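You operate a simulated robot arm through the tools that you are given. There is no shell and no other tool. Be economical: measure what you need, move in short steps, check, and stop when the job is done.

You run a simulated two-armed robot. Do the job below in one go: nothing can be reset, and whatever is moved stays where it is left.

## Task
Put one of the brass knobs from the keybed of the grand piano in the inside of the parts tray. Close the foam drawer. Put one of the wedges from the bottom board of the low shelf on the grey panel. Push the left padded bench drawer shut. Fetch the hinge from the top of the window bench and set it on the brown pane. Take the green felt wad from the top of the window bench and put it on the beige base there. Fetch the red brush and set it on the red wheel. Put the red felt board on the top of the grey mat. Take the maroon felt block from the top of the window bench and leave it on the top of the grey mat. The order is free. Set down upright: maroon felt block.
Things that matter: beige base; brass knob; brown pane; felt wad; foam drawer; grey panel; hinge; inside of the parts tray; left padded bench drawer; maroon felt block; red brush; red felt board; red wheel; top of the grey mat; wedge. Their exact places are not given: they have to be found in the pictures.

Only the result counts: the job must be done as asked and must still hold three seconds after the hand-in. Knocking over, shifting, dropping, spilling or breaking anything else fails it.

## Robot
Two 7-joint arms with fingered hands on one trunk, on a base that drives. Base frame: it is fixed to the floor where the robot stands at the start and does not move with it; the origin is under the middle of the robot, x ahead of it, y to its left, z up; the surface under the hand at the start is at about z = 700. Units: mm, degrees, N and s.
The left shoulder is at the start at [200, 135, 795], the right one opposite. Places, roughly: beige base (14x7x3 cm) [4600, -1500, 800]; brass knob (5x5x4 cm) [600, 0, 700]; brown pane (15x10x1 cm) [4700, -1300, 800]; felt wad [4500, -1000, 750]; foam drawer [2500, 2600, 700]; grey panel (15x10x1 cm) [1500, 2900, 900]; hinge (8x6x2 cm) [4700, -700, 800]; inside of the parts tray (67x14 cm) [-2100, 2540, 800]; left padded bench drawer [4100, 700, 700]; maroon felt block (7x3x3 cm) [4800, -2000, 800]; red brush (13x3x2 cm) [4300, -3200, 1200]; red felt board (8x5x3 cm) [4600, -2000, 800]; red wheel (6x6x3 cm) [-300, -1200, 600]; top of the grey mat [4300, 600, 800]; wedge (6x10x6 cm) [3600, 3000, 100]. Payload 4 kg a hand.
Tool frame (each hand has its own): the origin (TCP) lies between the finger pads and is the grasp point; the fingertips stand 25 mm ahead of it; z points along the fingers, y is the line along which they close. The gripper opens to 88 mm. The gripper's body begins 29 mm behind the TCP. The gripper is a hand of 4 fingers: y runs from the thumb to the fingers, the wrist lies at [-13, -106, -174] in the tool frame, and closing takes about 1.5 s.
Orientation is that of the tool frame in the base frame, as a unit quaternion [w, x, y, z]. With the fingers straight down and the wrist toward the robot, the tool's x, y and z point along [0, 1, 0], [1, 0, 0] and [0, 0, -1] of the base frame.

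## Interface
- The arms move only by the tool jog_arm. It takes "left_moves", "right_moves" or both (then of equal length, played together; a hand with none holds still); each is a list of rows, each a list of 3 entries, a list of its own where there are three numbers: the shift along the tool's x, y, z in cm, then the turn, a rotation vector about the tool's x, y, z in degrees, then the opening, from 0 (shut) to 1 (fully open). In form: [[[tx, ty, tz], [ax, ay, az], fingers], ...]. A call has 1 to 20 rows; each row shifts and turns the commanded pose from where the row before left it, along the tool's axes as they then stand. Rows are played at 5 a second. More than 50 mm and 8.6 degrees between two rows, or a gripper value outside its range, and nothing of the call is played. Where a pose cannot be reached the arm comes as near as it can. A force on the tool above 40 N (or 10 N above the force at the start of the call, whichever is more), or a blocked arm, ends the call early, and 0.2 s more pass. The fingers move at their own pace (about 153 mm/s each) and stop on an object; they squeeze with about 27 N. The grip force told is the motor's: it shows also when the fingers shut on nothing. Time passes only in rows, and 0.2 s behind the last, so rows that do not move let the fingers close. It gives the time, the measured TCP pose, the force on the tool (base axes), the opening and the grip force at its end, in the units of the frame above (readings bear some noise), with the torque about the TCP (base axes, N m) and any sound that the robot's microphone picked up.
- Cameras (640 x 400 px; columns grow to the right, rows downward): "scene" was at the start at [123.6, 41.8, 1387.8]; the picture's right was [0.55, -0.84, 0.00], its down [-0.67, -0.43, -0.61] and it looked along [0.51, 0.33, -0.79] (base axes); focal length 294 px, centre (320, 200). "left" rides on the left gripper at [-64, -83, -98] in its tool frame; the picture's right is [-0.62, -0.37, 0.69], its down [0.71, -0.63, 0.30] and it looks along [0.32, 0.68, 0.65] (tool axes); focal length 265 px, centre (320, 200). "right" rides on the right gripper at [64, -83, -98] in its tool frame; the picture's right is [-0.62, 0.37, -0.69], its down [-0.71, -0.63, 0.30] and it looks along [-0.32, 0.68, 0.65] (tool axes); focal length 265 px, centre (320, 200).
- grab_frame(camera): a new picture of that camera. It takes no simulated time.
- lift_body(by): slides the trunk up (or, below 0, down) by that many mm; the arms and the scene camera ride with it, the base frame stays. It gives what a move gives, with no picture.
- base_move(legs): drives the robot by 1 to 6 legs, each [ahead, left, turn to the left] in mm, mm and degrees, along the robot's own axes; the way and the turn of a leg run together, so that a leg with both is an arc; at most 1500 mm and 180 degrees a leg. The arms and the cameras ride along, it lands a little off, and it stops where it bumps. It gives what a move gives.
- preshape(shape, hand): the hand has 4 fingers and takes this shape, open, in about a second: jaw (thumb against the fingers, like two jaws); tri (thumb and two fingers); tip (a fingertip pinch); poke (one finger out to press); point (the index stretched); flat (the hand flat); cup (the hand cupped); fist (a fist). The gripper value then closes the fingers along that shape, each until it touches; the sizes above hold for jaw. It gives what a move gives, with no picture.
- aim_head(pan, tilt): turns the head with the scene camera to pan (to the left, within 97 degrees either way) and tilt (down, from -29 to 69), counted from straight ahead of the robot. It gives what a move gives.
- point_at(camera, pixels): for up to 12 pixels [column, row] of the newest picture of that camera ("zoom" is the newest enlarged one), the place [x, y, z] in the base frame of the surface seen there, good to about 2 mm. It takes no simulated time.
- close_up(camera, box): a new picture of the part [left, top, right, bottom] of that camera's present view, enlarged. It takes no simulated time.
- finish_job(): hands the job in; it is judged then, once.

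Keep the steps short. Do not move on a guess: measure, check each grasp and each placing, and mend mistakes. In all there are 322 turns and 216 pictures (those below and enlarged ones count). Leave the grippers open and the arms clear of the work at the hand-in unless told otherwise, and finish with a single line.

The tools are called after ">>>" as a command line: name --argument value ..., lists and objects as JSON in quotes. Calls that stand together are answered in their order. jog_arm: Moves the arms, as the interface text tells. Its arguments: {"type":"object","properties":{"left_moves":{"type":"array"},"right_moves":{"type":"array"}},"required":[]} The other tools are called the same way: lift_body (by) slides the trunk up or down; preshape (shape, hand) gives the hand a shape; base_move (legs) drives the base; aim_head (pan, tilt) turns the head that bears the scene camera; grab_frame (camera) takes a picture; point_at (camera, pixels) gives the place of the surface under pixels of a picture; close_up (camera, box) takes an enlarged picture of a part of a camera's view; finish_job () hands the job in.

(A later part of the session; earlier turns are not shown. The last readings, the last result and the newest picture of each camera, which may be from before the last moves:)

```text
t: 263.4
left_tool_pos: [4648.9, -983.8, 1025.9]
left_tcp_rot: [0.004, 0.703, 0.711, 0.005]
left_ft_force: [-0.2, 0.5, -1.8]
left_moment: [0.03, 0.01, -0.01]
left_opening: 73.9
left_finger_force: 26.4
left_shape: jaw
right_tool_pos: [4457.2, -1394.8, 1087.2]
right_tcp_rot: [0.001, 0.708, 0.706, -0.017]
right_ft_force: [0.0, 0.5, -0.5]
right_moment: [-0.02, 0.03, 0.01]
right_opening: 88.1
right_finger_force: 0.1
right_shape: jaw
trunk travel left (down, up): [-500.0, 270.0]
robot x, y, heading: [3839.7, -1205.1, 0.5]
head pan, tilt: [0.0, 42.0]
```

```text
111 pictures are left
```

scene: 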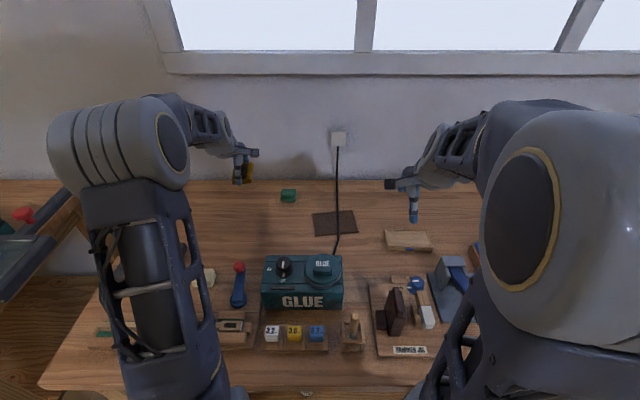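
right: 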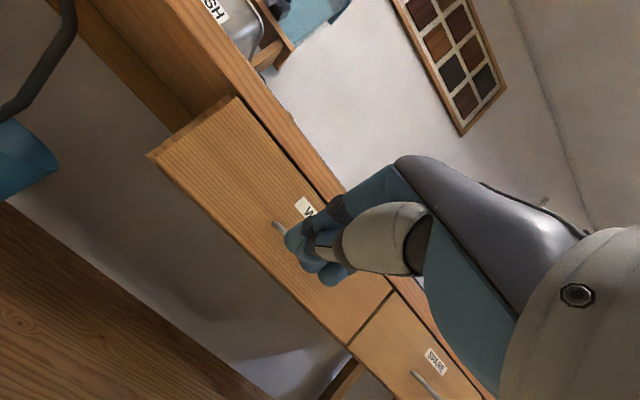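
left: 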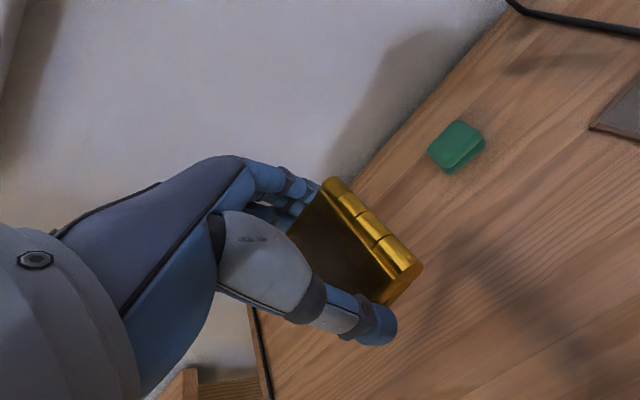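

I'll zoom on the pane and cord.

>>> close_up --camera "scene" --box '[250, 120, 450, 290]'

>>> point_at --camera "zoom" --pixels '[[205, 235], [320, 220], [213, 283], [335, 272], [265, 255], [280, 235], [276, 270], [282, 190], [270, 300], [130, 190], [460, 295], [150, 320]]'

```text
2.35 times, centred on (350, 205) of scene
```

zoom: 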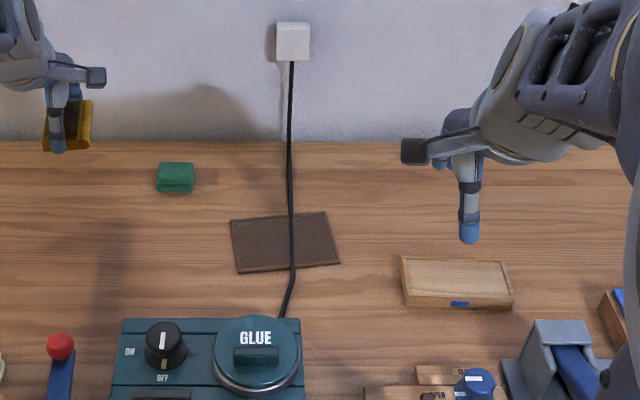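

```text
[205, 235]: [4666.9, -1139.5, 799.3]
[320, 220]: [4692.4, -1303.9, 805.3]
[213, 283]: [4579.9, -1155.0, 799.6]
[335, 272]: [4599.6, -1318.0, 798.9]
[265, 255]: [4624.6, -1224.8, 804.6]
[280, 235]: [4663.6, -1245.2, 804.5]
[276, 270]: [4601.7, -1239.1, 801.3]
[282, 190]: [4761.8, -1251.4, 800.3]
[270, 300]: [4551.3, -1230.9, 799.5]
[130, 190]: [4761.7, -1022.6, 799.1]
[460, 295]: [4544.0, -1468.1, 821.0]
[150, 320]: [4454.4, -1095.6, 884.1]
```

>>> point_at --camera "zoom" --pixels '[[290, 110], [290, 150], [290, 185], [291, 210], [292, 235], [293, 255], [292, 275], [285, 300], [232, 222], [240, 272], [325, 213], [338, 262]]'

```text
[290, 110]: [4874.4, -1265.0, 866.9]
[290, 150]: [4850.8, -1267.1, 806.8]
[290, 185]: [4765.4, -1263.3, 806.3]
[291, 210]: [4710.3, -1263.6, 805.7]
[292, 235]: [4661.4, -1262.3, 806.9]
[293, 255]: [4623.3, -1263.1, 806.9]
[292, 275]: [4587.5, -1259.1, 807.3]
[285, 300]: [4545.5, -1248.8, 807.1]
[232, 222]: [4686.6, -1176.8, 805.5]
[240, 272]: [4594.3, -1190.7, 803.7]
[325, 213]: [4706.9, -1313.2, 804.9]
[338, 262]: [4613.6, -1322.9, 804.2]
```

Cord lies at y≈−1263; the free part of the pane is y −1257…−1184. I'll put the hinge centre at (4648,−1217): move there at height, and shift the right hand 100 mm away.

>>> jog_arm --left_moves '[[[-3.8, 0, 0], [0, 0, 0], 0], [[-3.8, 0, 0], [0, 0, 0], 0], [[-3.8, 0, 0], [0, 0, 0], 0], [[-3.8, 0, 0], [0, 0, 0], 0], [[-3.8, 0, 0], [0, 0, 0], 0], [[-3.7, 0, 0], [0, 0, 0], 0], [[0, 0, 4], [0, 0, 0], 0], [[0, 0, 4], [0, 0, 0], 0], [[0, 0, 4], [0, 0, 0], 0], [[0, 0, 3], [0, 0, 0], 0], [[0, 0, 0], [0, 0, 0], 0]]' --right_moves '[[[-2.5, 0, 0], [0, 0, 0], 1], [[-2.5, 0, 0], [0, 0, 0], 1], [[-2.5, 0, 0], [0, 0, 0], 1], [[-2.5, 0, 0], [0, 0, 0], 1], [[-2.5, 0, 0], [0, 0, 0], 1], [[0, 0, 0], [0, 0, 0], 1], [[0, 0, 0], [0, 0, 0], 1], [[0, 0, 0], [0, 0, 0], 1], [[0, 0, 0], [0, 0, 0], 1], [[0, 0, 0], [0, 0, 0], 1], [[0, 0, 0], [0, 0, 0], 1]]'

>>> grab_frame --camera "left"

>>> close_up --camera "scene" --box '[250, 120, 450, 290]'

```text
t: 265.8
left_tool_pos: [4652.2, -1210.1, 873.9]
left_tcp_rot: [0.004, 0.704, 0.71, 0.004]
left_ft_force: [-0.1, 0.3, -1.3]
left_moment: [-0.02, 0.01, 0.02]
left_opening: 74.2
left_finger_force: 27.3
left_shape: jaw
right_tool_pos: [4457.6, -1519.9, 1090.4]
right_tcp_rot: [0.001, 0.708, 0.706, -0.017]
right_ft_force: [0.5, 0.1, 0.2]
right_moment: [0.0, 0.02, 0.0]
right_opening: 87.8
right_finger_force: 0.1
right_shape: jaw
trunk travel left (down, up): [-500.0, 270.0]
robot x, y, heading: [3846.2, -1211.3, 0.4]
head pan, tilt: [0.0, 42.0]
```

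```text
109 pictures are left
```

left: 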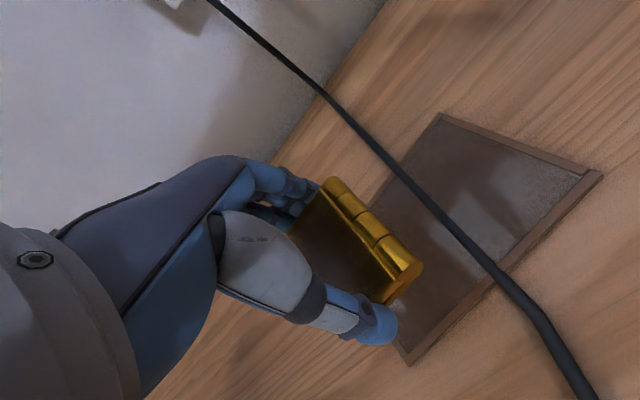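

```text
2.35 times, centred on (350, 205) of scene
```

zoom: 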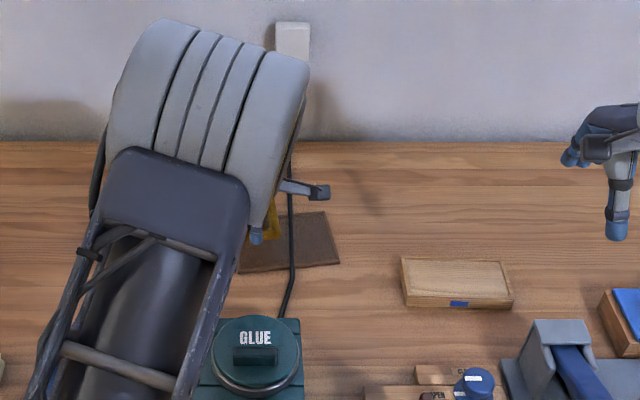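

>>> point_at --camera "left" --pixels '[[418, 270], [337, 185], [380, 228], [390, 175], [440, 222], [405, 355], [410, 290], [385, 300]]'

```text
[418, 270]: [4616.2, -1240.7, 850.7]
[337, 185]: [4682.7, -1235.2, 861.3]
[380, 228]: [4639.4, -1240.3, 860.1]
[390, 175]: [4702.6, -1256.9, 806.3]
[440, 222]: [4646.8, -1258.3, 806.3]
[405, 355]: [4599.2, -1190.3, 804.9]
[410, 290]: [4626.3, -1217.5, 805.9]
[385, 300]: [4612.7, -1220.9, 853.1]
```

Knuckle edge is at −1241, cord at −1257. I'll shift 4 mm right and lower to contact.

>>> jog_arm --left_moves '[[[-0.4, -0.3, 1.5], [0, 0, 0], 0], [[0, 0, 1.2], [0, 0, 0], 0], [[0, 0, 0.7], [0, 0, 0], 0], [[0, 0, 0.3], [0, 0, 0], 0], [[0, 0, 0.2], [0, 0, 0], 0], [[0, 0, 0], [0, 0, 0], 0]]'

>>> grab_frame --camera "left"

```text
t: 267.2
left_tool_pos: [4650.6, -1216.3, 836.2]
left_tcp_rot: [0.003, 0.704, 0.71, 0.005]
left_ft_force: [0.0, 0.1, -2.1]
left_moment: [-0.03, -0.03, -0.04]
left_opening: 74.3
left_finger_force: 27.4
left_shape: jaw
right_tool_pos: [4457.3, -1520.9, 1090.5]
right_tcp_rot: [0.0, 0.708, 0.706, -0.017]
right_ft_force: [-0.2, -0.4, -0.8]
right_moment: [0.02, 0.01, 0.0]
right_opening: 87.8
right_finger_force: 0.0
right_shape: jaw
trunk travel left (down, up): [-500.0, 270.0]
robot x, y, heading: [3844.5, -1209.8, 0.4]
head pan, tilt: [0.0, 42.0]
```

```text
107 pictures are left
```

left: 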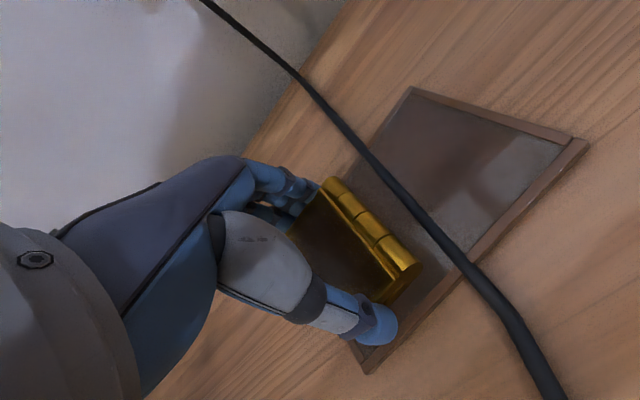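

About 2 mm remains. I'll lower that, release and rise.

>>> jog_arm --left_moves '[[[0, 0, 0.15], [0, 0, 0], 0], [[0, 0, 0.1], [0, 0, 0], 0], [[0, 0, 0], [0, 0, 0], 0], [[0, 0, 0], [0, 0, 0], 0.95], [[0, 0, 0], [0, 0, 0], 1], [[0, 0, 0], [0, 0, 0], 1], [[0, 0, 0], [0, 0, 0], 1]]'

>>> jog_arm --left_moves '[[[0, 0, -1.5], [0, 0, 0], 1], [[0, 0, -3], [0, 0, 0], 1], [[0, 0, -4], [0, 0, 0], 1], [[0, 0, -4], [0, 0, 0], 1], [[0, 0, -4], [0, 0, 0], 1], [[0, 0, 0], [0, 0, 0], 1]]'

>>> grab_frame --camera "left"

```text
t: 268.8
left_tool_pos: [4650.4, -1215.5, 835.3]
left_tcp_rot: [0.004, 0.704, 0.71, 0.005]
left_ft_force: [-0.5, 0.7, 0.8]
left_moment: [-0.01, -0.01, 0.01]
left_opening: 87.9
left_finger_force: 0.0
left_shape: jaw
right_tool_pos: [4456.9, -1519.4, 1090.9]
right_tcp_rot: [0.001, 0.708, 0.706, -0.017]
right_ft_force: [0.1, 0.3, 0.4]
right_moment: [0.01, 0.01, 0.01]
right_opening: 87.8
right_finger_force: 0.2
right_shape: jaw
trunk travel left (down, up): [-500.0, 270.0]
robot x, y, heading: [3840.3, -1211.3, 0.2]
head pan, tilt: [0.0, 42.0]
```

```text
t: 270.2
left_tool_pos: [4646.9, -1215.0, 1000.1]
left_tcp_rot: [0.003, 0.704, 0.71, 0.005]
left_ft_force: [-0.2, -0.4, -0.5]
left_moment: [0.01, 0.0, 0.01]
left_opening: 87.7
left_finger_force: 0.2
left_shape: jaw
right_tool_pos: [4456.6, -1521.0, 1089.8]
right_tcp_rot: [0.001, 0.708, 0.706, -0.017]
right_ft_force: [-1.1, 0.1, 0.9]
right_moment: [0.03, 0.0, -0.03]
right_opening: 87.8
right_finger_force: 0.2
right_shape: jaw
trunk travel left (down, up): [-500.0, 270.0]
robot x, y, heading: [3839.9, -1207.7, 0.4]
head pan, tilt: [0.0, 42.0]
```

```text
106 pictures are left
```

left: 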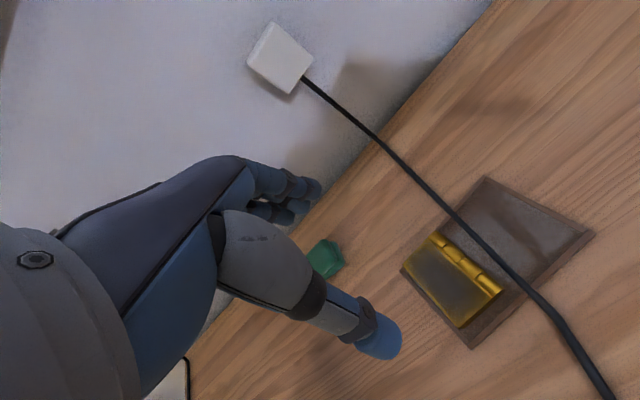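

Hinge lies on the pane clear of the cord. Next, the green wad at (327,258): zoom and measure.

>>> close_up --camera "left" --box '[270, 210, 380, 300]'

>>> close_up --camera "scene" --box '[260, 160, 440, 280]'

>>> point_at --camera "left" --pixels '[[330, 255], [336, 245], [340, 265], [325, 270], [330, 277], [345, 268]]'

```text
4.44 times, centred on (325, 255) of left
```

zoom: 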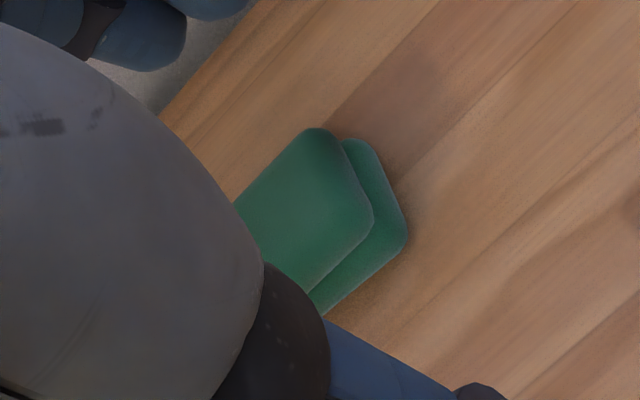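

```text
3.33 times, centred on (350, 220) of scene
```

zoom: 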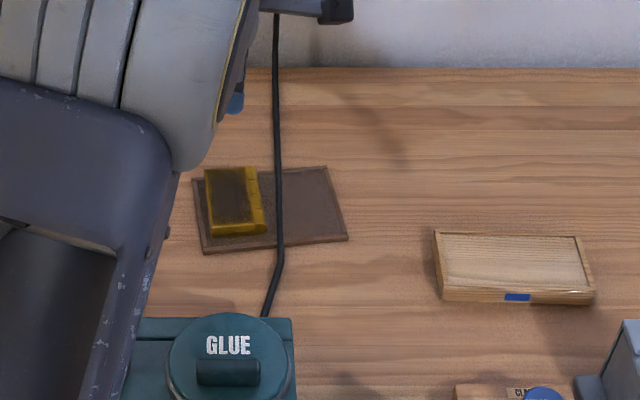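

```text
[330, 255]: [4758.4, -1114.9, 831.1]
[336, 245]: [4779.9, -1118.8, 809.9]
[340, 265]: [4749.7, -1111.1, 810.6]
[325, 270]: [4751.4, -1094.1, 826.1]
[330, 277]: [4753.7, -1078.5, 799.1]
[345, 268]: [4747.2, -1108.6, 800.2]
```

>>> jog_arm --left_moves '[[[4.1, 0, 0], [0, 0, 0], 1], [[4.1, 0, 0], [0, 0, 0], 1], [[4.0, 0, 0], [0, 0, 0], 1], [[0, 0, 0], [0, 0, 0], 1]]'

>>> grab_frame --camera "left"

```text
t: 271.2
left_tool_pos: [4645.7, -1092.6, 999.3]
left_tcp_rot: [0.003, 0.704, 0.71, 0.004]
left_ft_force: [-0.6, -0.4, -0.4]
left_moment: [0.0, -0.01, 0.01]
left_opening: 87.7
left_finger_force: 0.1
left_shape: jaw
right_tool_pos: [4456.8, -1519.9, 1091.9]
right_tcp_rot: [0.001, 0.708, 0.706, -0.017]
right_ft_force: [-0.2, 0.0, -0.3]
right_moment: [-0.01, 0.01, 0.01]
right_opening: 87.6
right_finger_force: 0.1
right_shape: jaw
trunk travel left (down, up): [-500.0, 270.0]
robot x, y, heading: [3839.7, -1209.1, 0.5]
head pan, tilt: [0.0, 42.0]
```

```text
103 pictures are left
```

left: 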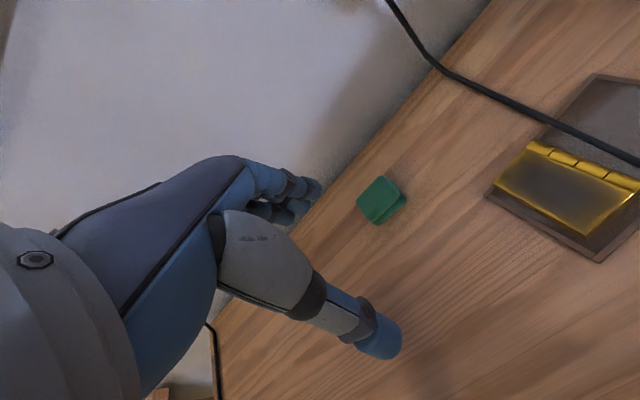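

>>> close_up --camera "left" --box '[330, 150, 440, 250]'

>>> point_at --camera "zoom" --pixels '[[290, 110], [180, 190], [355, 175], [240, 280], [270, 200], [300, 260], [380, 190], [365, 230]]'

```text
4.00 times, centred on (385, 200) of left
```

zoom: 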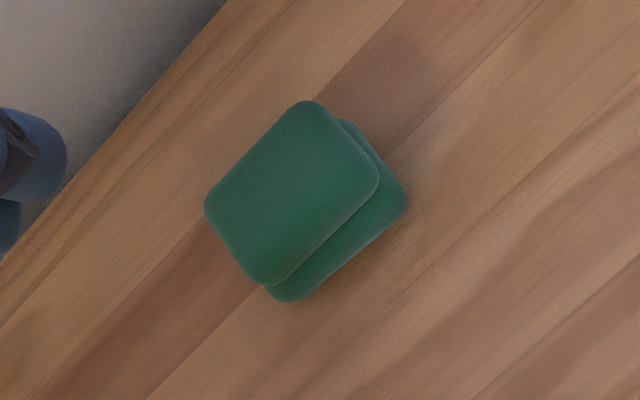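

```text
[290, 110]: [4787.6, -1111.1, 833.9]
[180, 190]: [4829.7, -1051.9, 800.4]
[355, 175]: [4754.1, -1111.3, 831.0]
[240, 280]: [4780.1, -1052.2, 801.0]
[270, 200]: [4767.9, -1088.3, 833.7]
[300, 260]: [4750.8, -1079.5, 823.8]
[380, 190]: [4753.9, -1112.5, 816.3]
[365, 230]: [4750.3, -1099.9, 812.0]
```

Wad: x 4748–4792, y −1115…−1063, top 834. I'll go over it and then down to z≈829.

>>> base_move --legs '[[20, 0, -0.4]]'

>>> jog_arm --left_moves '[[[0, 3.5, 0], [0, 0, 0], 1], [[0, 3.5, 0], [0, 0, 0], 1], [[0, 3.2, 0], [0, 0, 0], 1], [[0, 0, 4], [0, 0, 0], 1], [[0, 0, 4], [0, 0, 0], 1], [[0, 0, 3], [0, 0, 0], 1], [[0, 0, 0], [0, 0, 0], 1]]'

>>> grab_frame --camera "left"

```text
t: 271.9
left_tool_pos: [4665.8, -1098.8, 999.0]
left_tcp_rot: [0.003, 0.707, 0.707, 0.005]
left_ft_force: [0.1, 0.8, 0.2]
left_moment: [-0.02, 0.02, -0.01]
left_opening: 87.8
left_finger_force: 0.0
left_shape: jaw
right_tool_pos: [4475.5, -1526.1, 1090.6]
right_tcp_rot: [0.001, 0.711, 0.703, -0.018]
right_ft_force: [-0.3, 0.2, 0.4]
right_moment: [0.05, 0.02, 0.01]
right_opening: 88.1
right_finger_force: 0.0
right_shape: jaw
trunk travel left (down, up): [-500.0, 270.0]
robot x, y, heading: [3860.9, -1208.5, 0.2]
head pan, tilt: [0.0, 42.0]
```

```text
t: 273.6
left_tool_pos: [4769.9, -1096.4, 889.6]
left_tcp_rot: [0.003, 0.707, 0.707, 0.005]
left_ft_force: [0.0, 0.1, 0.1]
left_moment: [0.01, 0.01, 0.0]
left_opening: 87.9
left_finger_force: 0.0
left_shape: jaw
right_tool_pos: [4473.8, -1525.2, 1091.2]
right_tcp_rot: [0.001, 0.711, 0.703, -0.018]
right_ft_force: [0.5, -0.5, -0.7]
right_moment: [-0.02, -0.01, -0.02]
right_opening: 87.8
right_finger_force: 0.1
right_shape: jaw
trunk travel left (down, up): [-500.0, 270.0]
robot x, y, heading: [3863.9, -1205.4, -0.1]
head pan, tilt: [0.0, 42.0]
```

```text
101 pictures are left
```

left: 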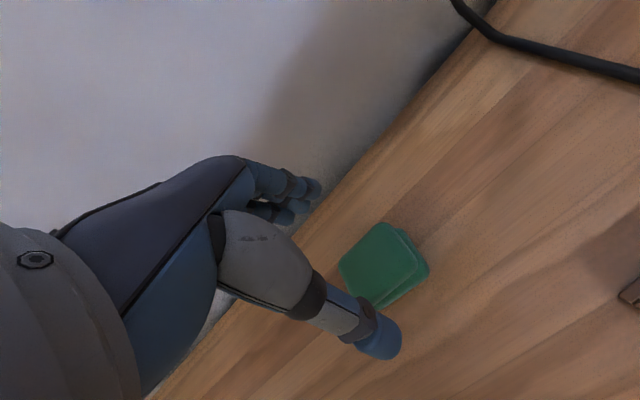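

>>> jog_arm --left_moves '[[[0.7, 0, 2], [0, 0, 0], 1], [[0, 0, 2], [0, 0, 0], 1], [[0, 0, 1.5], [0, 0, 0], 1], [[0, 0, 0.4], [0, 0, 0], 1], [[0, 0, 0], [0, 0, 0], 1], [[0, 0, 0], [0, 0, 0], 0.6], [[0, 0, 0], [0, 0, 0], 0], [[0, 0, 0], [0, 0, 0], 0], [[0, 0, 0], [0, 0, 0], 0], [[0, 0, 0], [0, 0, 0], 0], [[0, 0, 0], [0, 0, 0], 0], [[0, 0, 0], [0, 0, 0], 0]]'

>>> jog_arm --left_moves '[[[0, 0, -1], [0, 0, 0], 0], [[0, 0, -3], [0, 0, 0], 0], [[0, 0, -4], [0, 0, 0], 0], [[0, 0, -4], [0, 0, 0], 0], [[0, 0, -4], [0, 0, 0], 0], [[0, 0, 0], [0, 0, 0], 0]]'

>>> grab_frame --camera "left"

```text
t: 276.1
left_tool_pos: [4771.0, -1091.4, 830.6]
left_tcp_rot: [0.003, 0.706, 0.708, 0.004]
left_ft_force: [-0.1, 0.4, -0.6]
left_moment: [0.01, -0.01, -0.03]
left_opening: 38.3
left_finger_force: 26.8
left_shape: jaw
right_tool_pos: [4475.5, -1524.8, 1090.5]
right_tcp_rot: [0.001, 0.711, 0.703, -0.018]
right_ft_force: [0.3, -0.4, 0.1]
right_moment: [0.01, 0.01, 0.01]
right_opening: 88.0
right_finger_force: 0.0
right_shape: jaw
trunk travel left (down, up): [-500.0, 270.0]
robot x, y, heading: [3862.5, -1207.9, 0.3]
head pan, tilt: [0.0, 42.0]
```

```text
t: 277.6
left_tool_pos: [4768.9, -1091.4, 990.3]
left_tcp_rot: [0.003, 0.706, 0.708, 0.004]
left_ft_force: [-0.4, 0.1, -1.2]
left_moment: [-0.02, 0.02, 0.01]
left_opening: 38.0
left_finger_force: 27.1
left_shape: jaw
right_tool_pos: [4475.4, -1526.0, 1090.6]
right_tcp_rot: [0.001, 0.711, 0.703, -0.017]
right_ft_force: [0.4, 0.3, 0.6]
right_moment: [0.0, -0.02, 0.02]
right_opening: 87.7
right_finger_force: 0.1
right_shape: jaw
trunk travel left (down, up): [-500.0, 270.0]
robot x, y, heading: [3862.5, -1208.5, 0.0]
head pan, tilt: [0.0, 42.0]
```

```text
100 pictures are left
```

left: 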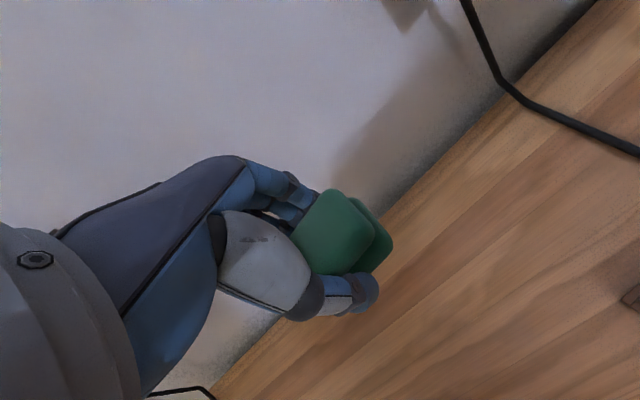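

Wad held. I'll draw the hand back to x≈4600 and strafe right 400 mm so the left hand comes over the beige base.

>>> jog_arm --left_moves '[[[0, -4.3, 0], [0, 0, 0], 0], [[0, -4.3, 0], [0, 0, 0], 0], [[0, -4.3, 0], [0, 0, 0], 0], [[0, -4.3, 0], [0, 0, 0], 0], [[0, 0, 0], [0, 0, 0], 0]]'

>>> base_move --legs '[[0, -380, 0]]'

>>> grab_frame --camera "left"

>>> grab_frame --camera "scene"

```text
t: 278.8
left_tool_pos: [4596.6, -1091.2, 989.8]
left_tcp_rot: [0.004, 0.706, 0.708, 0.004]
left_ft_force: [-0.3, 0.3, -0.1]
left_moment: [-0.01, 0.0, 0.05]
left_opening: 38.0
left_finger_force: 26.9
left_shape: jaw
right_tool_pos: [4474.1, -1524.4, 1092.1]
right_tcp_rot: [0.002, 0.711, 0.703, -0.018]
right_ft_force: [0.2, 0.0, 0.4]
right_moment: [0.01, 0.01, 0.01]
right_opening: 87.8
right_finger_force: 0.0
right_shape: jaw
trunk travel left (down, up): [-500.0, 270.0]
robot x, y, heading: [3862.5, -1213.2, -0.0]
head pan, tilt: [0.0, 42.0]
```

```text
t: 281.1
left_tool_pos: [4596.0, -1473.7, 992.3]
left_tcp_rot: [0.003, 0.707, 0.707, 0.005]
left_ft_force: [-0.4, -1.4, 0.0]
left_moment: [0.03, 0.0, 0.01]
left_opening: 37.9
left_finger_force: 27.2
left_shape: jaw
right_tool_pos: [4472.1, -1907.7, 1090.8]
right_tcp_rot: [0.001, 0.713, 0.701, -0.017]
right_ft_force: [-0.4, 0.3, 0.3]
right_moment: [-0.01, -0.01, 0.01]
right_opening: 88.0
right_finger_force: 0.0
right_shape: jaw
trunk travel left (down, up): [-500.0, 270.0]
robot x, y, heading: [3860.8, -1587.4, 0.1]
head pan, tilt: [0.0, 42.0]
```

```text
99 pictures are left
```

left: 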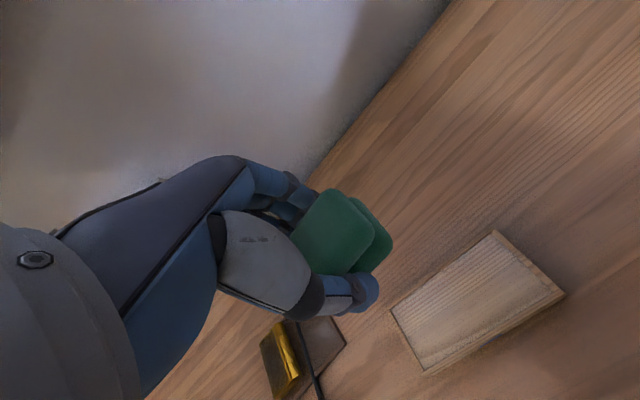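

```text
98 pictures are left
```

scene: 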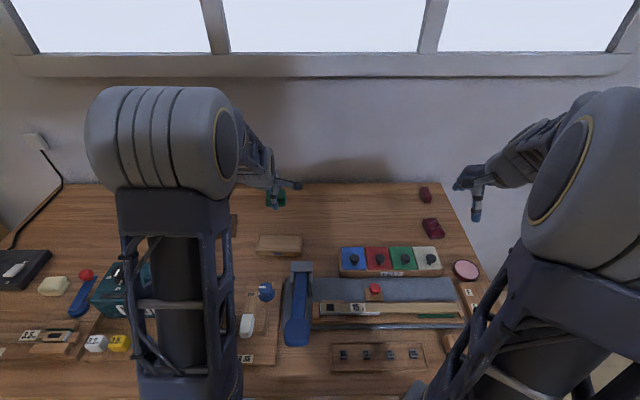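

Measuring the beige base's corners.

>>> point_at --camera "left" --pixels '[[493, 233], [393, 310], [425, 372], [560, 293], [470, 300], [440, 310], [500, 280]]'

>>> close_up --camera "left" --box '[370, 210, 590, 390]'

>>> point_at --camera "scene" --pixels '[[425, 195], [431, 228], [465, 268], [278, 244], [265, 290], [300, 270], [355, 258]]'

```text
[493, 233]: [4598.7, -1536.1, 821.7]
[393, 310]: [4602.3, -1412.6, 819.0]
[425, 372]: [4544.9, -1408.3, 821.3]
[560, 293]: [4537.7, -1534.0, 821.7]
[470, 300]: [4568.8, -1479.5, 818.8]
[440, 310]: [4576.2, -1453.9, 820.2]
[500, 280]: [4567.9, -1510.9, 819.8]
```

```text
2.22 times, centred on (480, 300) of left
```

zoom: 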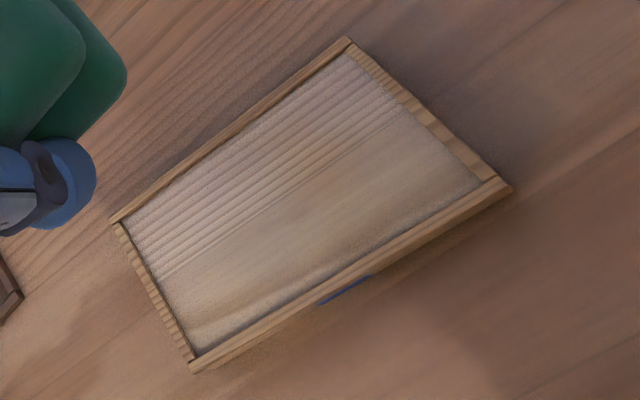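

```text
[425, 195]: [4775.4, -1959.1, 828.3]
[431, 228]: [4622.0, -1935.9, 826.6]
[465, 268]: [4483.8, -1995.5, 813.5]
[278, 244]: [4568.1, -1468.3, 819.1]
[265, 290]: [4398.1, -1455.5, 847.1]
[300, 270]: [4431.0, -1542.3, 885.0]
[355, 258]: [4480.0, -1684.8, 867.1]
```

Base top z≈820, centre (4571,−1473). I'll lower the wad there.

>>> jog_arm --left_moves '[[[0, -2.5, 2], [0, 0, 0], 0], [[0, 0, 4], [0, 0, 0], 0], [[0, 0, 4], [0, 0, 0], 0], [[0, 0, 2.5], [0, 0, 0], 0], [[0, 0, 1.1], [0, 0, 0], 0], [[0, 0, 0.3], [0, 0, 0], 0], [[0, 0, 0], [0, 0, 0], 0]]'

>>> grab_frame --camera "left"

```text
t: 282.8
left_tool_pos: [4572.4, -1472.3, 850.2]
left_tcp_rot: [0.003, 0.708, 0.707, 0.006]
left_ft_force: [-0.9, -0.2, -0.5]
left_moment: [-0.03, -0.01, -0.03]
left_opening: 37.9
left_finger_force: 26.8
left_shape: jaw
right_tool_pos: [4472.1, -1906.9, 1090.6]
right_tcp_rot: [0.002, 0.712, 0.702, -0.018]
right_ft_force: [0.4, 0.2, 0.2]
right_moment: [0.02, 0.0, 0.02]
right_opening: 87.8
right_finger_force: 0.1
right_shape: jaw
trunk travel left (down, up): [-500.0, 270.0]
robot x, y, heading: [3865.2, -1588.0, -0.3]
head pan, tilt: [0.0, 42.0]
```

```text
96 pictures are left
```

left: 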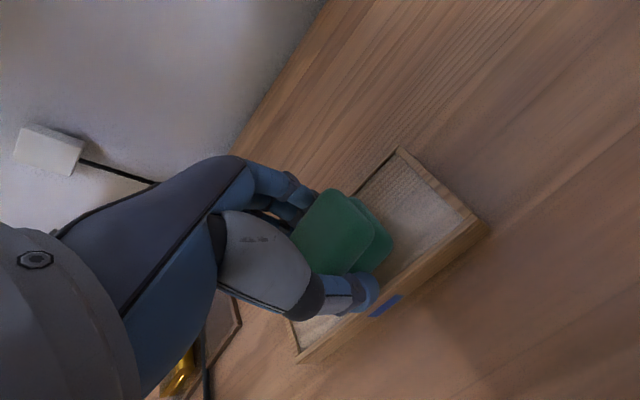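

The wad is at the surface. Release and rise.

>>> jog_arm --left_moves '[[[0, 0, 0], [0, 0, 0], 0.6], [[0, 0, 0], [0, 0, 0], 0.8], [[0, 0, 0], [0, 0, 0], 0.8], [[0, 0, 0], [0, 0, 0], 0.8], [[0, 0, -1.5], [0, 0, 0], 0.8], [[0, 0, -3], [0, 0, 0], 0.9], [[0, 0, -4], [0, 0, 0], 1], [[0, 0, -4], [0, 0, 0], 1], [[0, 0, -4], [0, 0, 0], 1], [[0, 0, -4], [0, 0, 0], 1], [[0, 0, 0], [0, 0, 0], 1]]'

>>> grab_frame --camera "left"

>>> close_up --camera "scene" --box '[300, 170, 500, 320]'

```text
t: 285.1
left_tool_pos: [4569.1, -1473.5, 1056.8]
left_tcp_rot: [0.004, 0.708, 0.706, 0.004]
left_ft_force: [-0.6, 0.1, 0.1]
left_moment: [0.02, 0.03, 0.0]
left_opening: 87.8
left_finger_force: 0.1
left_shape: jaw
right_tool_pos: [4471.9, -1907.9, 1090.6]
right_tcp_rot: [0.0, 0.712, 0.702, -0.017]
right_ft_force: [-0.9, -0.3, 0.8]
right_moment: [0.01, 0.0, -0.02]
right_opening: 87.7
right_finger_force: 0.2
right_shape: jaw
trunk travel left (down, up): [-500.0, 270.0]
robot x, y, heading: [3859.6, -1588.6, -0.4]
head pan, tilt: [0.0, 42.0]
```

```text
95 pictures are left
```

left: 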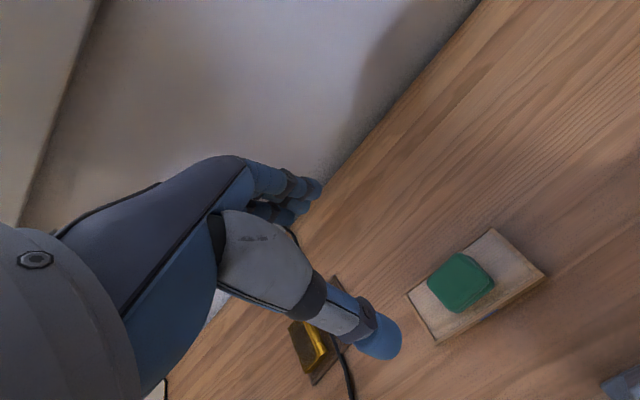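

```text
2.67 times, centred on (400, 245) of scene
```

zoom: 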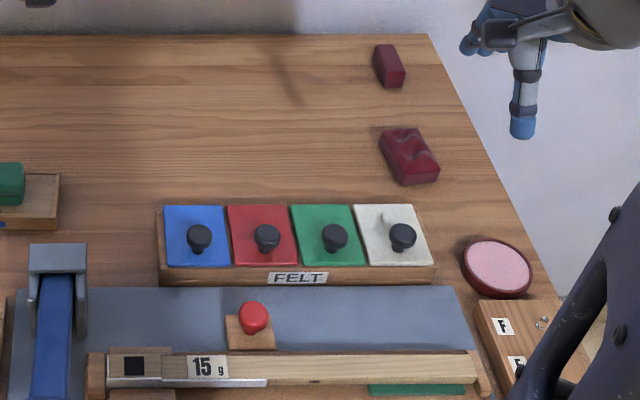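

Wad is on the beige base. Now I'll strafe right 220 mm for the two felt pieces, the front (4622,−1936) and back (4775,−1959).

>>> base_move --legs '[[0, -220, 0.3]]'

>>> grab_frame --camera "right"

>>> aim_head --pan -10 --tilt 42

>>> grab_frame --camera "scene"

```text
t: 286.8
left_tool_pos: [4568.9, -1691.4, 1055.5]
left_tcp_rot: [0.003, 0.707, 0.707, 0.004]
left_ft_force: [0.0, 0.7, 0.5]
left_moment: [-0.01, 0.02, 0.01]
left_opening: 87.5
left_finger_force: 0.0
left_shape: jaw
right_tool_pos: [4471.8, -2124.4, 1089.6]
right_tcp_rot: [0.001, 0.711, 0.703, -0.017]
right_ft_force: [0.6, 0.0, -0.7]
right_moment: [0.03, -0.02, 0.0]
right_opening: 87.9
right_finger_force: 0.0
right_shape: jaw
trunk travel left (down, up): [-500.0, 270.0]
robot x, y, heading: [3861.1, -1804.9, -0.3]
head pan, tilt: [0.0, 42.0]
```

```text
93 pictures are left
```

right: 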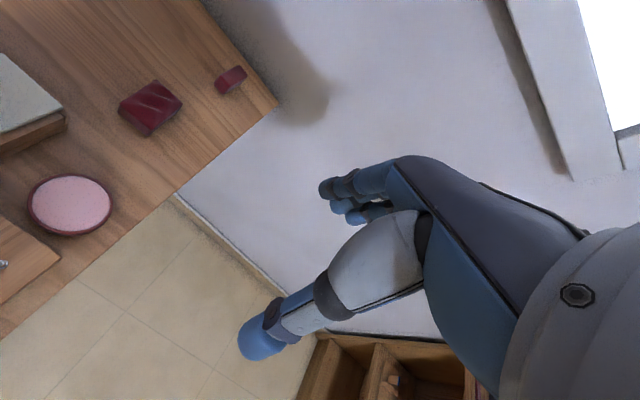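

```text
t: 287.6
left_tool_pos: [4568.0, -1690.1, 1056.1]
left_tcp_rot: [0.004, 0.707, 0.707, 0.005]
left_ft_force: [-0.3, -0.3, 1.0]
left_moment: [0.02, -0.01, 0.02]
left_opening: 87.7
left_finger_force: 0.2
left_shape: jaw
right_tool_pos: [4472.6, -2123.0, 1090.6]
right_tcp_rot: [0.001, 0.711, 0.703, -0.017]
right_ft_force: [0.5, 0.7, 0.0]
right_moment: [0.01, 0.02, 0.02]
right_opening: 87.8
right_finger_force: 0.0
right_shape: jaw
trunk travel left (down, up): [-500.0, 270.0]
robot x, y, heading: [3862.0, -1809.2, 0.0]
head pan, tilt: [-10.0, 42.0]
```

```text
92 pictures are left
```

scene: 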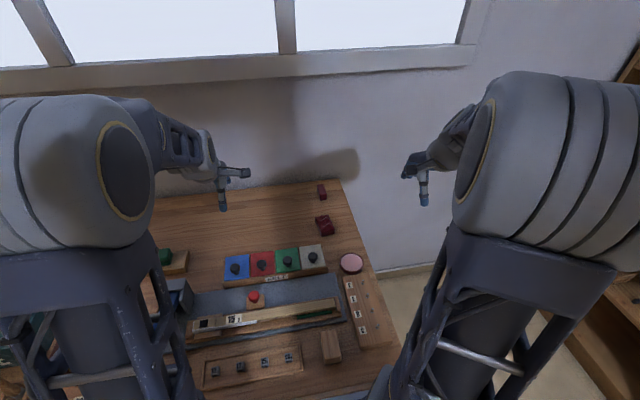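

>>> close_up --camera "right" --box '[100, 50, 280, 150]'

>>> point_at --camera "zoom" --pixels '[[470, 60], [515, 105], [460, 105], [415, 155], [455, 160], [190, 110], [290, 165], [170, 235], [70, 180], [180, 270], [180, 170], [500, 130]]'

```text
3.56 times, centred on (190, 100) of right
```

zoom: 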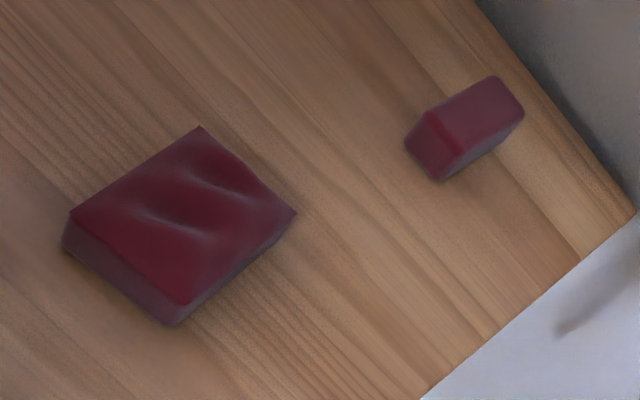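

```text
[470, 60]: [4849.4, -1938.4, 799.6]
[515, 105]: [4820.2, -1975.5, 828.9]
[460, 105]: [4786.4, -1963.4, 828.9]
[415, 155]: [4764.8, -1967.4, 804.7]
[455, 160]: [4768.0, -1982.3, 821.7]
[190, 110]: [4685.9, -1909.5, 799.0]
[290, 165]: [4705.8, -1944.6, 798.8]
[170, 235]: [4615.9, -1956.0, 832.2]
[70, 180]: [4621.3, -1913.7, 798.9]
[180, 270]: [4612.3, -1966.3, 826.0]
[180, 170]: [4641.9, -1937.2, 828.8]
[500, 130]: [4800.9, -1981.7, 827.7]
```

Maroon block: x 4757–4822, y −1985…−1953, top 829. It fits along x (about 67 mm) in the neutral hand. I'll bring the right hand above it.

>>> jog_arm --right_moves '[[[2.2, 3.9, 1.2], [0, 0, 0], 1], [[2.2, 3.9, 1.2], [0, 0, 0], 1], [[2.2, 3.9, 1.2], [0, 0, 0], 1], [[2.2, 3.9, 1.2], [0, 0, 0], 1], [[2.2, 3.9, 1.2], [0, 0, 0], 1], [[2.2, 3.9, 1.2], [0, 0, 0], 1], [[2.2, 3.9, 1.2], [0, 0, 0], 1], [[0, 0, 3], [0, 0, 0], 1], [[0, 0, 0], [0, 0, 0], 1]]'

>>> grab_frame --camera "right"

```text
t: 289.6
left_tool_pos: [4569.6, -1689.4, 1056.3]
left_tcp_rot: [0.003, 0.707, 0.707, 0.004]
left_ft_force: [-0.4, -0.2, 0.7]
left_moment: [0.0, 0.0, -0.02]
left_opening: 87.4
left_finger_force: 0.1
left_shape: jaw
right_tool_pos: [4746.5, -1976.7, 966.5]
right_tcp_rot: [0.001, 0.711, 0.703, -0.017]
right_ft_force: [-0.1, -0.6, 0.7]
right_moment: [0.0, -0.01, 0.03]
right_opening: 88.2
right_finger_force: 0.0
right_shape: jaw
trunk travel left (down, up): [-500.0, 270.0]
robot x, y, heading: [3859.0, -1805.3, 0.0]
head pan, tilt: [-10.0, 42.0]
```

```text
90 pictures are left
```

right: 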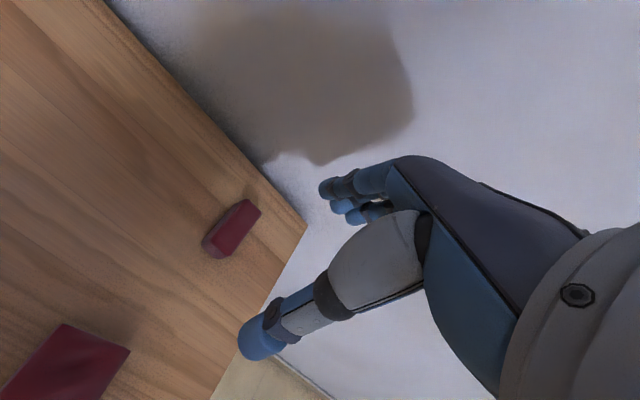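

>>> close_up --camera "right" --box '[180, 180, 290, 280]'

>>> point_at --camera "zoom" --pixels '[[270, 95], [325, 120], [195, 205], [250, 235], [165, 240], [225, 300], [290, 160], [340, 135], [300, 245]]'

>>> point_at --camera "right" --pixels '[[65, 325], [128, 350], [60, 360], [100, 395], [10, 385]]'

```text
4.00 times, centred on (235, 230) of right
```

zoom: 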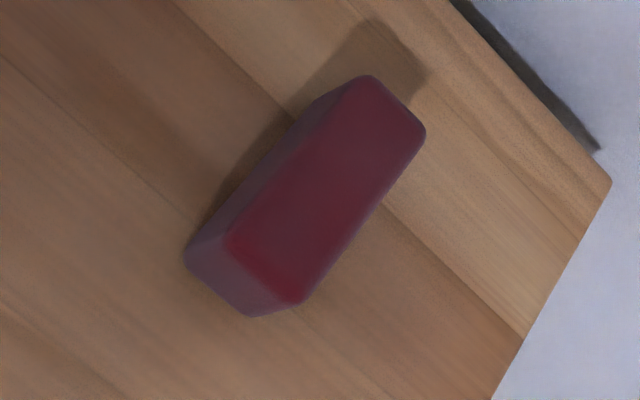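

```text
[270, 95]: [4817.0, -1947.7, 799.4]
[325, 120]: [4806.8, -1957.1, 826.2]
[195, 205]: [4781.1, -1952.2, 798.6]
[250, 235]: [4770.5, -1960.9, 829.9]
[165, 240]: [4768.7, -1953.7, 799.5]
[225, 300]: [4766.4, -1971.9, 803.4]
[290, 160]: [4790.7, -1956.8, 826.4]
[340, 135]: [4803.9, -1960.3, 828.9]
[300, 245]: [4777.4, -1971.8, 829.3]
```

```text
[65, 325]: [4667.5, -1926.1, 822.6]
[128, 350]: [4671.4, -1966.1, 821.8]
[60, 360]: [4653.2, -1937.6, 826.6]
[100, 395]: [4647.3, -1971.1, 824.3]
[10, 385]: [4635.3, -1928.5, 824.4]
```

The block is turned about 9°. I'll yaw to match, move above its centre (4792,−1969), and descend to z≈880 for a check.

>>> jog_arm --right_moves '[[[0, 0, 0], [0, 0, -8.5], 1], [[0, 2.4, 2], [0, 0, 0], 1], [[0, 2.3, 3], [0, 0, 0], 1], [[0, 0, 3.6], [0, 0, 0], 1], [[0, 0, 0], [0, 0, 0], 1]]'

>>> grab_frame --camera "right"

```text
t: 290.8
left_tool_pos: [4569.0, -1689.8, 1055.5]
left_tcp_rot: [0.002, 0.707, 0.707, 0.004]
left_ft_force: [-0.3, 0.5, -0.3]
left_moment: [0.05, -0.03, -0.02]
left_opening: 87.6
left_finger_force: 0.0
left_shape: jaw
right_tool_pos: [4789.7, -1972.9, 878.8]
right_tcp_rot: [0.0, 0.657, 0.754, -0.017]
right_ft_force: [-0.8, 0.1, 0.6]
right_moment: [0.01, -0.02, 0.02]
right_opening: 87.8
right_finger_force: 0.0
right_shape: jaw
trunk travel left (down, up): [-500.0, 270.0]
robot x, y, heading: [3860.8, -1807.1, -0.2]
head pan, tilt: [-10.0, 42.0]
```

```text
88 pictures are left
```

right: 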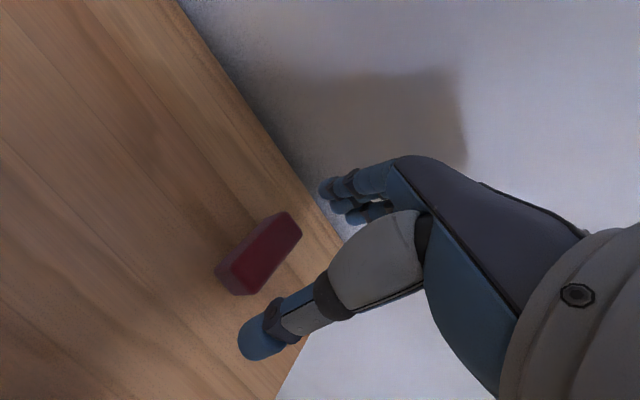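

>>> point_at --camera "right" --pixels '[[262, 250], [232, 268], [288, 220], [298, 232], [250, 290], [245, 275], [265, 345], [345, 190], [340, 210], [235, 290]]'

```text
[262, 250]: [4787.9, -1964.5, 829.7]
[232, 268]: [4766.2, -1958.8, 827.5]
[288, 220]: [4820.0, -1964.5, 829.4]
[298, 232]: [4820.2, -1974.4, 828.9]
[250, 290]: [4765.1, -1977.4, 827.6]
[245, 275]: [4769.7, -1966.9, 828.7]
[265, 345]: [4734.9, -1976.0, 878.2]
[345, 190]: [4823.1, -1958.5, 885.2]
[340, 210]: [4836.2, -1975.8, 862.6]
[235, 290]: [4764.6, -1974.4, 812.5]
```

Centre is (4793,−1968). Small correction, then down and grip.

>>> jog_arm --right_moves '[[[0.45, 0.4, 2], [0, 0, 0], 1], [[0, 0, 1.8], [0, 0, 0], 1], [[0, 0, 1.0], [0, 0, 0], 1], [[0, 0, 0], [0, 0, 0], 1], [[0, 0, 0], [0, 0, 0], 0.8], [[0, 0, 0], [0, 0, 0], 0], [[0, 0, 0], [0, 0, 0], 0], [[0, 0, 0], [0, 0, 0], 0], [[0, 0, 0], [0, 0, 0], 0], [[0, 0, 0], [0, 0, 0], 0], [[0, 0, 0], [0, 0, 0], 0]]'

>>> grab_frame --camera "right"

```text
t: 293.1
left_tool_pos: [4570.1, -1692.0, 1057.2]
left_tcp_rot: [0.003, 0.707, 0.707, 0.004]
left_ft_force: [0.8, -1.2, -0.2]
left_moment: [-0.01, -0.02, 0.02]
left_opening: 87.7
left_finger_force: 0.1
left_shape: jaw
right_tool_pos: [4791.0, -1967.8, 831.2]
right_tcp_rot: [-0.001, 0.657, 0.753, -0.018]
right_ft_force: [0.0, -1.3, -0.2]
right_moment: [0.0, 0.01, -0.01]
right_opening: 56.6
right_finger_force: 27.1
right_shape: jaw
trunk travel left (down, up): [-500.0, 270.0]
robot x, y, heading: [3864.0, -1807.1, -0.1]
head pan, tilt: [-10.0, 42.0]
```

```text
87 pictures are left
```

right: 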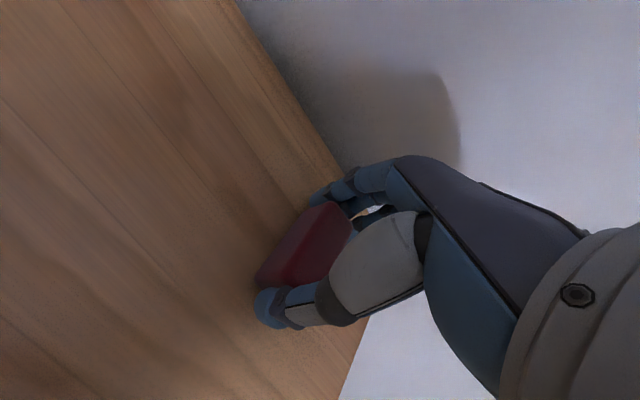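

Gripped. I'll lift, draw back, and move to the right.

>>> jog_arm --right_moves '[[[0, 0, -1.5], [0, 0, 0], 0], [[0, 0, -3], [0, 0, 0], 0], [[0, 0, -4], [0, 0, 0], 0], [[0, 0, -4], [0, 0, 0], 0], [[0, 0, -4], [0, 0, 0], 0], [[0, 0, -4], [0, 0, 0], 0], [[-2, -4, 0], [0, 0, 0], 0], [[-2, -4, 0], [0, 0, 0], 0], [[-2, -4, 0], [0, 0, 0], 0], [[-2, -4, 0], [0, 0, 0], 0], [[-2, -4, 0], [0, 0, 0], 0], [[-2, -4, 0], [0, 0, 0], 0], [[0, 0, 0], [0, 0, 0], 0]]'

>>> grab_frame --camera "right"

```text
t: 295.9
left_tool_pos: [4569.4, -1690.2, 1056.2]
left_tcp_rot: [0.003, 0.707, 0.707, 0.003]
left_ft_force: [0.1, 0.1, -0.2]
left_moment: [0.02, 0.0, 0.05]
left_opening: 87.4
left_finger_force: 0.0
left_shape: jaw
right_tool_pos: [4573.3, -2115.5, 1046.4]
right_tcp_rot: [0.0, 0.657, 0.753, -0.018]
right_ft_force: [0.0, -0.1, 0.0]
right_moment: [0.0, 0.02, -0.01]
right_opening: 56.6
right_finger_force: 26.8
right_shape: jaw
trunk travel left (down, up): [-500.0, 270.0]
robot x, y, heading: [3859.3, -1806.6, 0.0]
head pan, tilt: [-10.0, 42.0]
```

```text
86 pictures are left
```

right: 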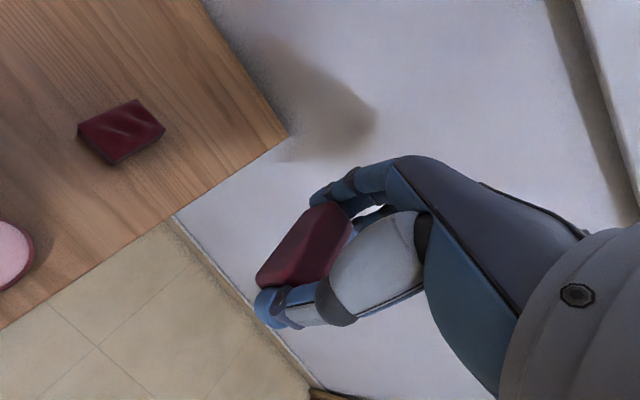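

Now the left hand goes toward the red felt board, with the right moving a little further right.

>>> jog_arm --left_moves '[[[-3.5, 0.5, 0], [0, 0, 0], 1], [[-3.5, 0.5, 0], [0, 0, 0], 1], [[-3.5, 0.5, 1], [0, 0, 0], 1], [[-3.5, 0.5, 1], [0, 0, 0], 1], [[-3.5, 0.5, 1], [0, 0, 0], 1], [[-3.5, 0.5, 1], [0, 0, 0], 1], [[0, 0, 0], [0, 0, 0], 1]]' --right_moves '[[[-2, 0, 0], [0, 0, 0], 0], [[-2, 0, 0], [0, 0, 0], 0], [[-2, 0, 0], [0, 0, 0], 0], [[-2, 0, 0], [0, 0, 0], 0], [[0, 0, 0], [0, 0, 0], 0], [[0, 0, 0], [0, 0, 0], 0], [[0, 0, 0], [0, 0, 0], 0]]'

>>> grab_frame --camera "left"

```text
t: 297.6
left_tool_pos: [4599.8, -1902.2, 1015.1]
left_tcp_rot: [0.003, 0.706, 0.708, 0.004]
left_ft_force: [0.3, 0.3, -1.1]
left_moment: [0.04, -0.01, -0.01]
left_opening: 87.6
left_finger_force: 0.1
left_shape: jaw
right_tool_pos: [4585.6, -2193.2, 1047.2]
right_tcp_rot: [0.0, 0.658, 0.753, -0.017]
right_ft_force: [0.9, -0.3, -0.1]
right_moment: [-0.01, 0.01, 0.01]
right_opening: 56.2
right_finger_force: 26.7
right_shape: jaw
trunk travel left (down, up): [-500.0, 270.0]
robot x, y, heading: [3860.8, -1808.4, -0.4]
head pan, tilt: [-10.0, 42.0]
```

```text
85 pictures are left
```

left: 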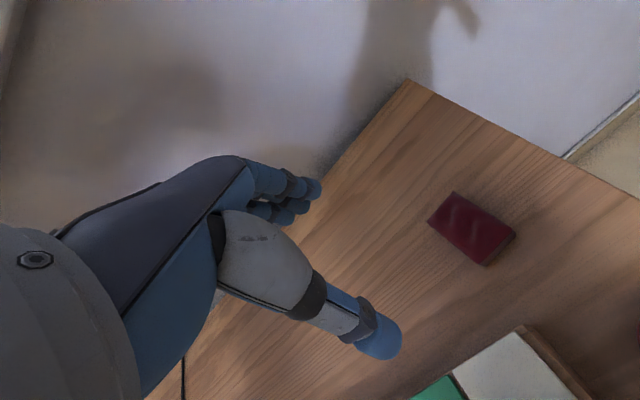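

>>> close_up --camera "left" --box '[410, 170, 540, 290]'

>>> point_at --camera "left" --pixels '[[454, 194], [430, 221], [486, 263], [513, 232], [472, 228], [460, 205], [440, 225], [500, 235], [483, 254]]'

```text
3.33 times, centred on (475, 230) of left
```

zoom: 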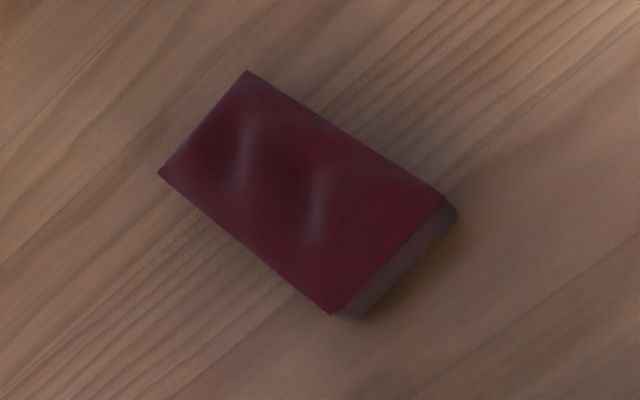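

```text
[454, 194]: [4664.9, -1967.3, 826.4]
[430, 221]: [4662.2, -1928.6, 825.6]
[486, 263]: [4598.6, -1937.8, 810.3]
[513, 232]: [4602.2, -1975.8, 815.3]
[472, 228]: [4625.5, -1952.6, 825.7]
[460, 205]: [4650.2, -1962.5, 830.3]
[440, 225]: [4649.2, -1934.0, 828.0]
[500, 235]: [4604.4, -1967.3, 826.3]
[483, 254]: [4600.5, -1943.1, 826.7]
```

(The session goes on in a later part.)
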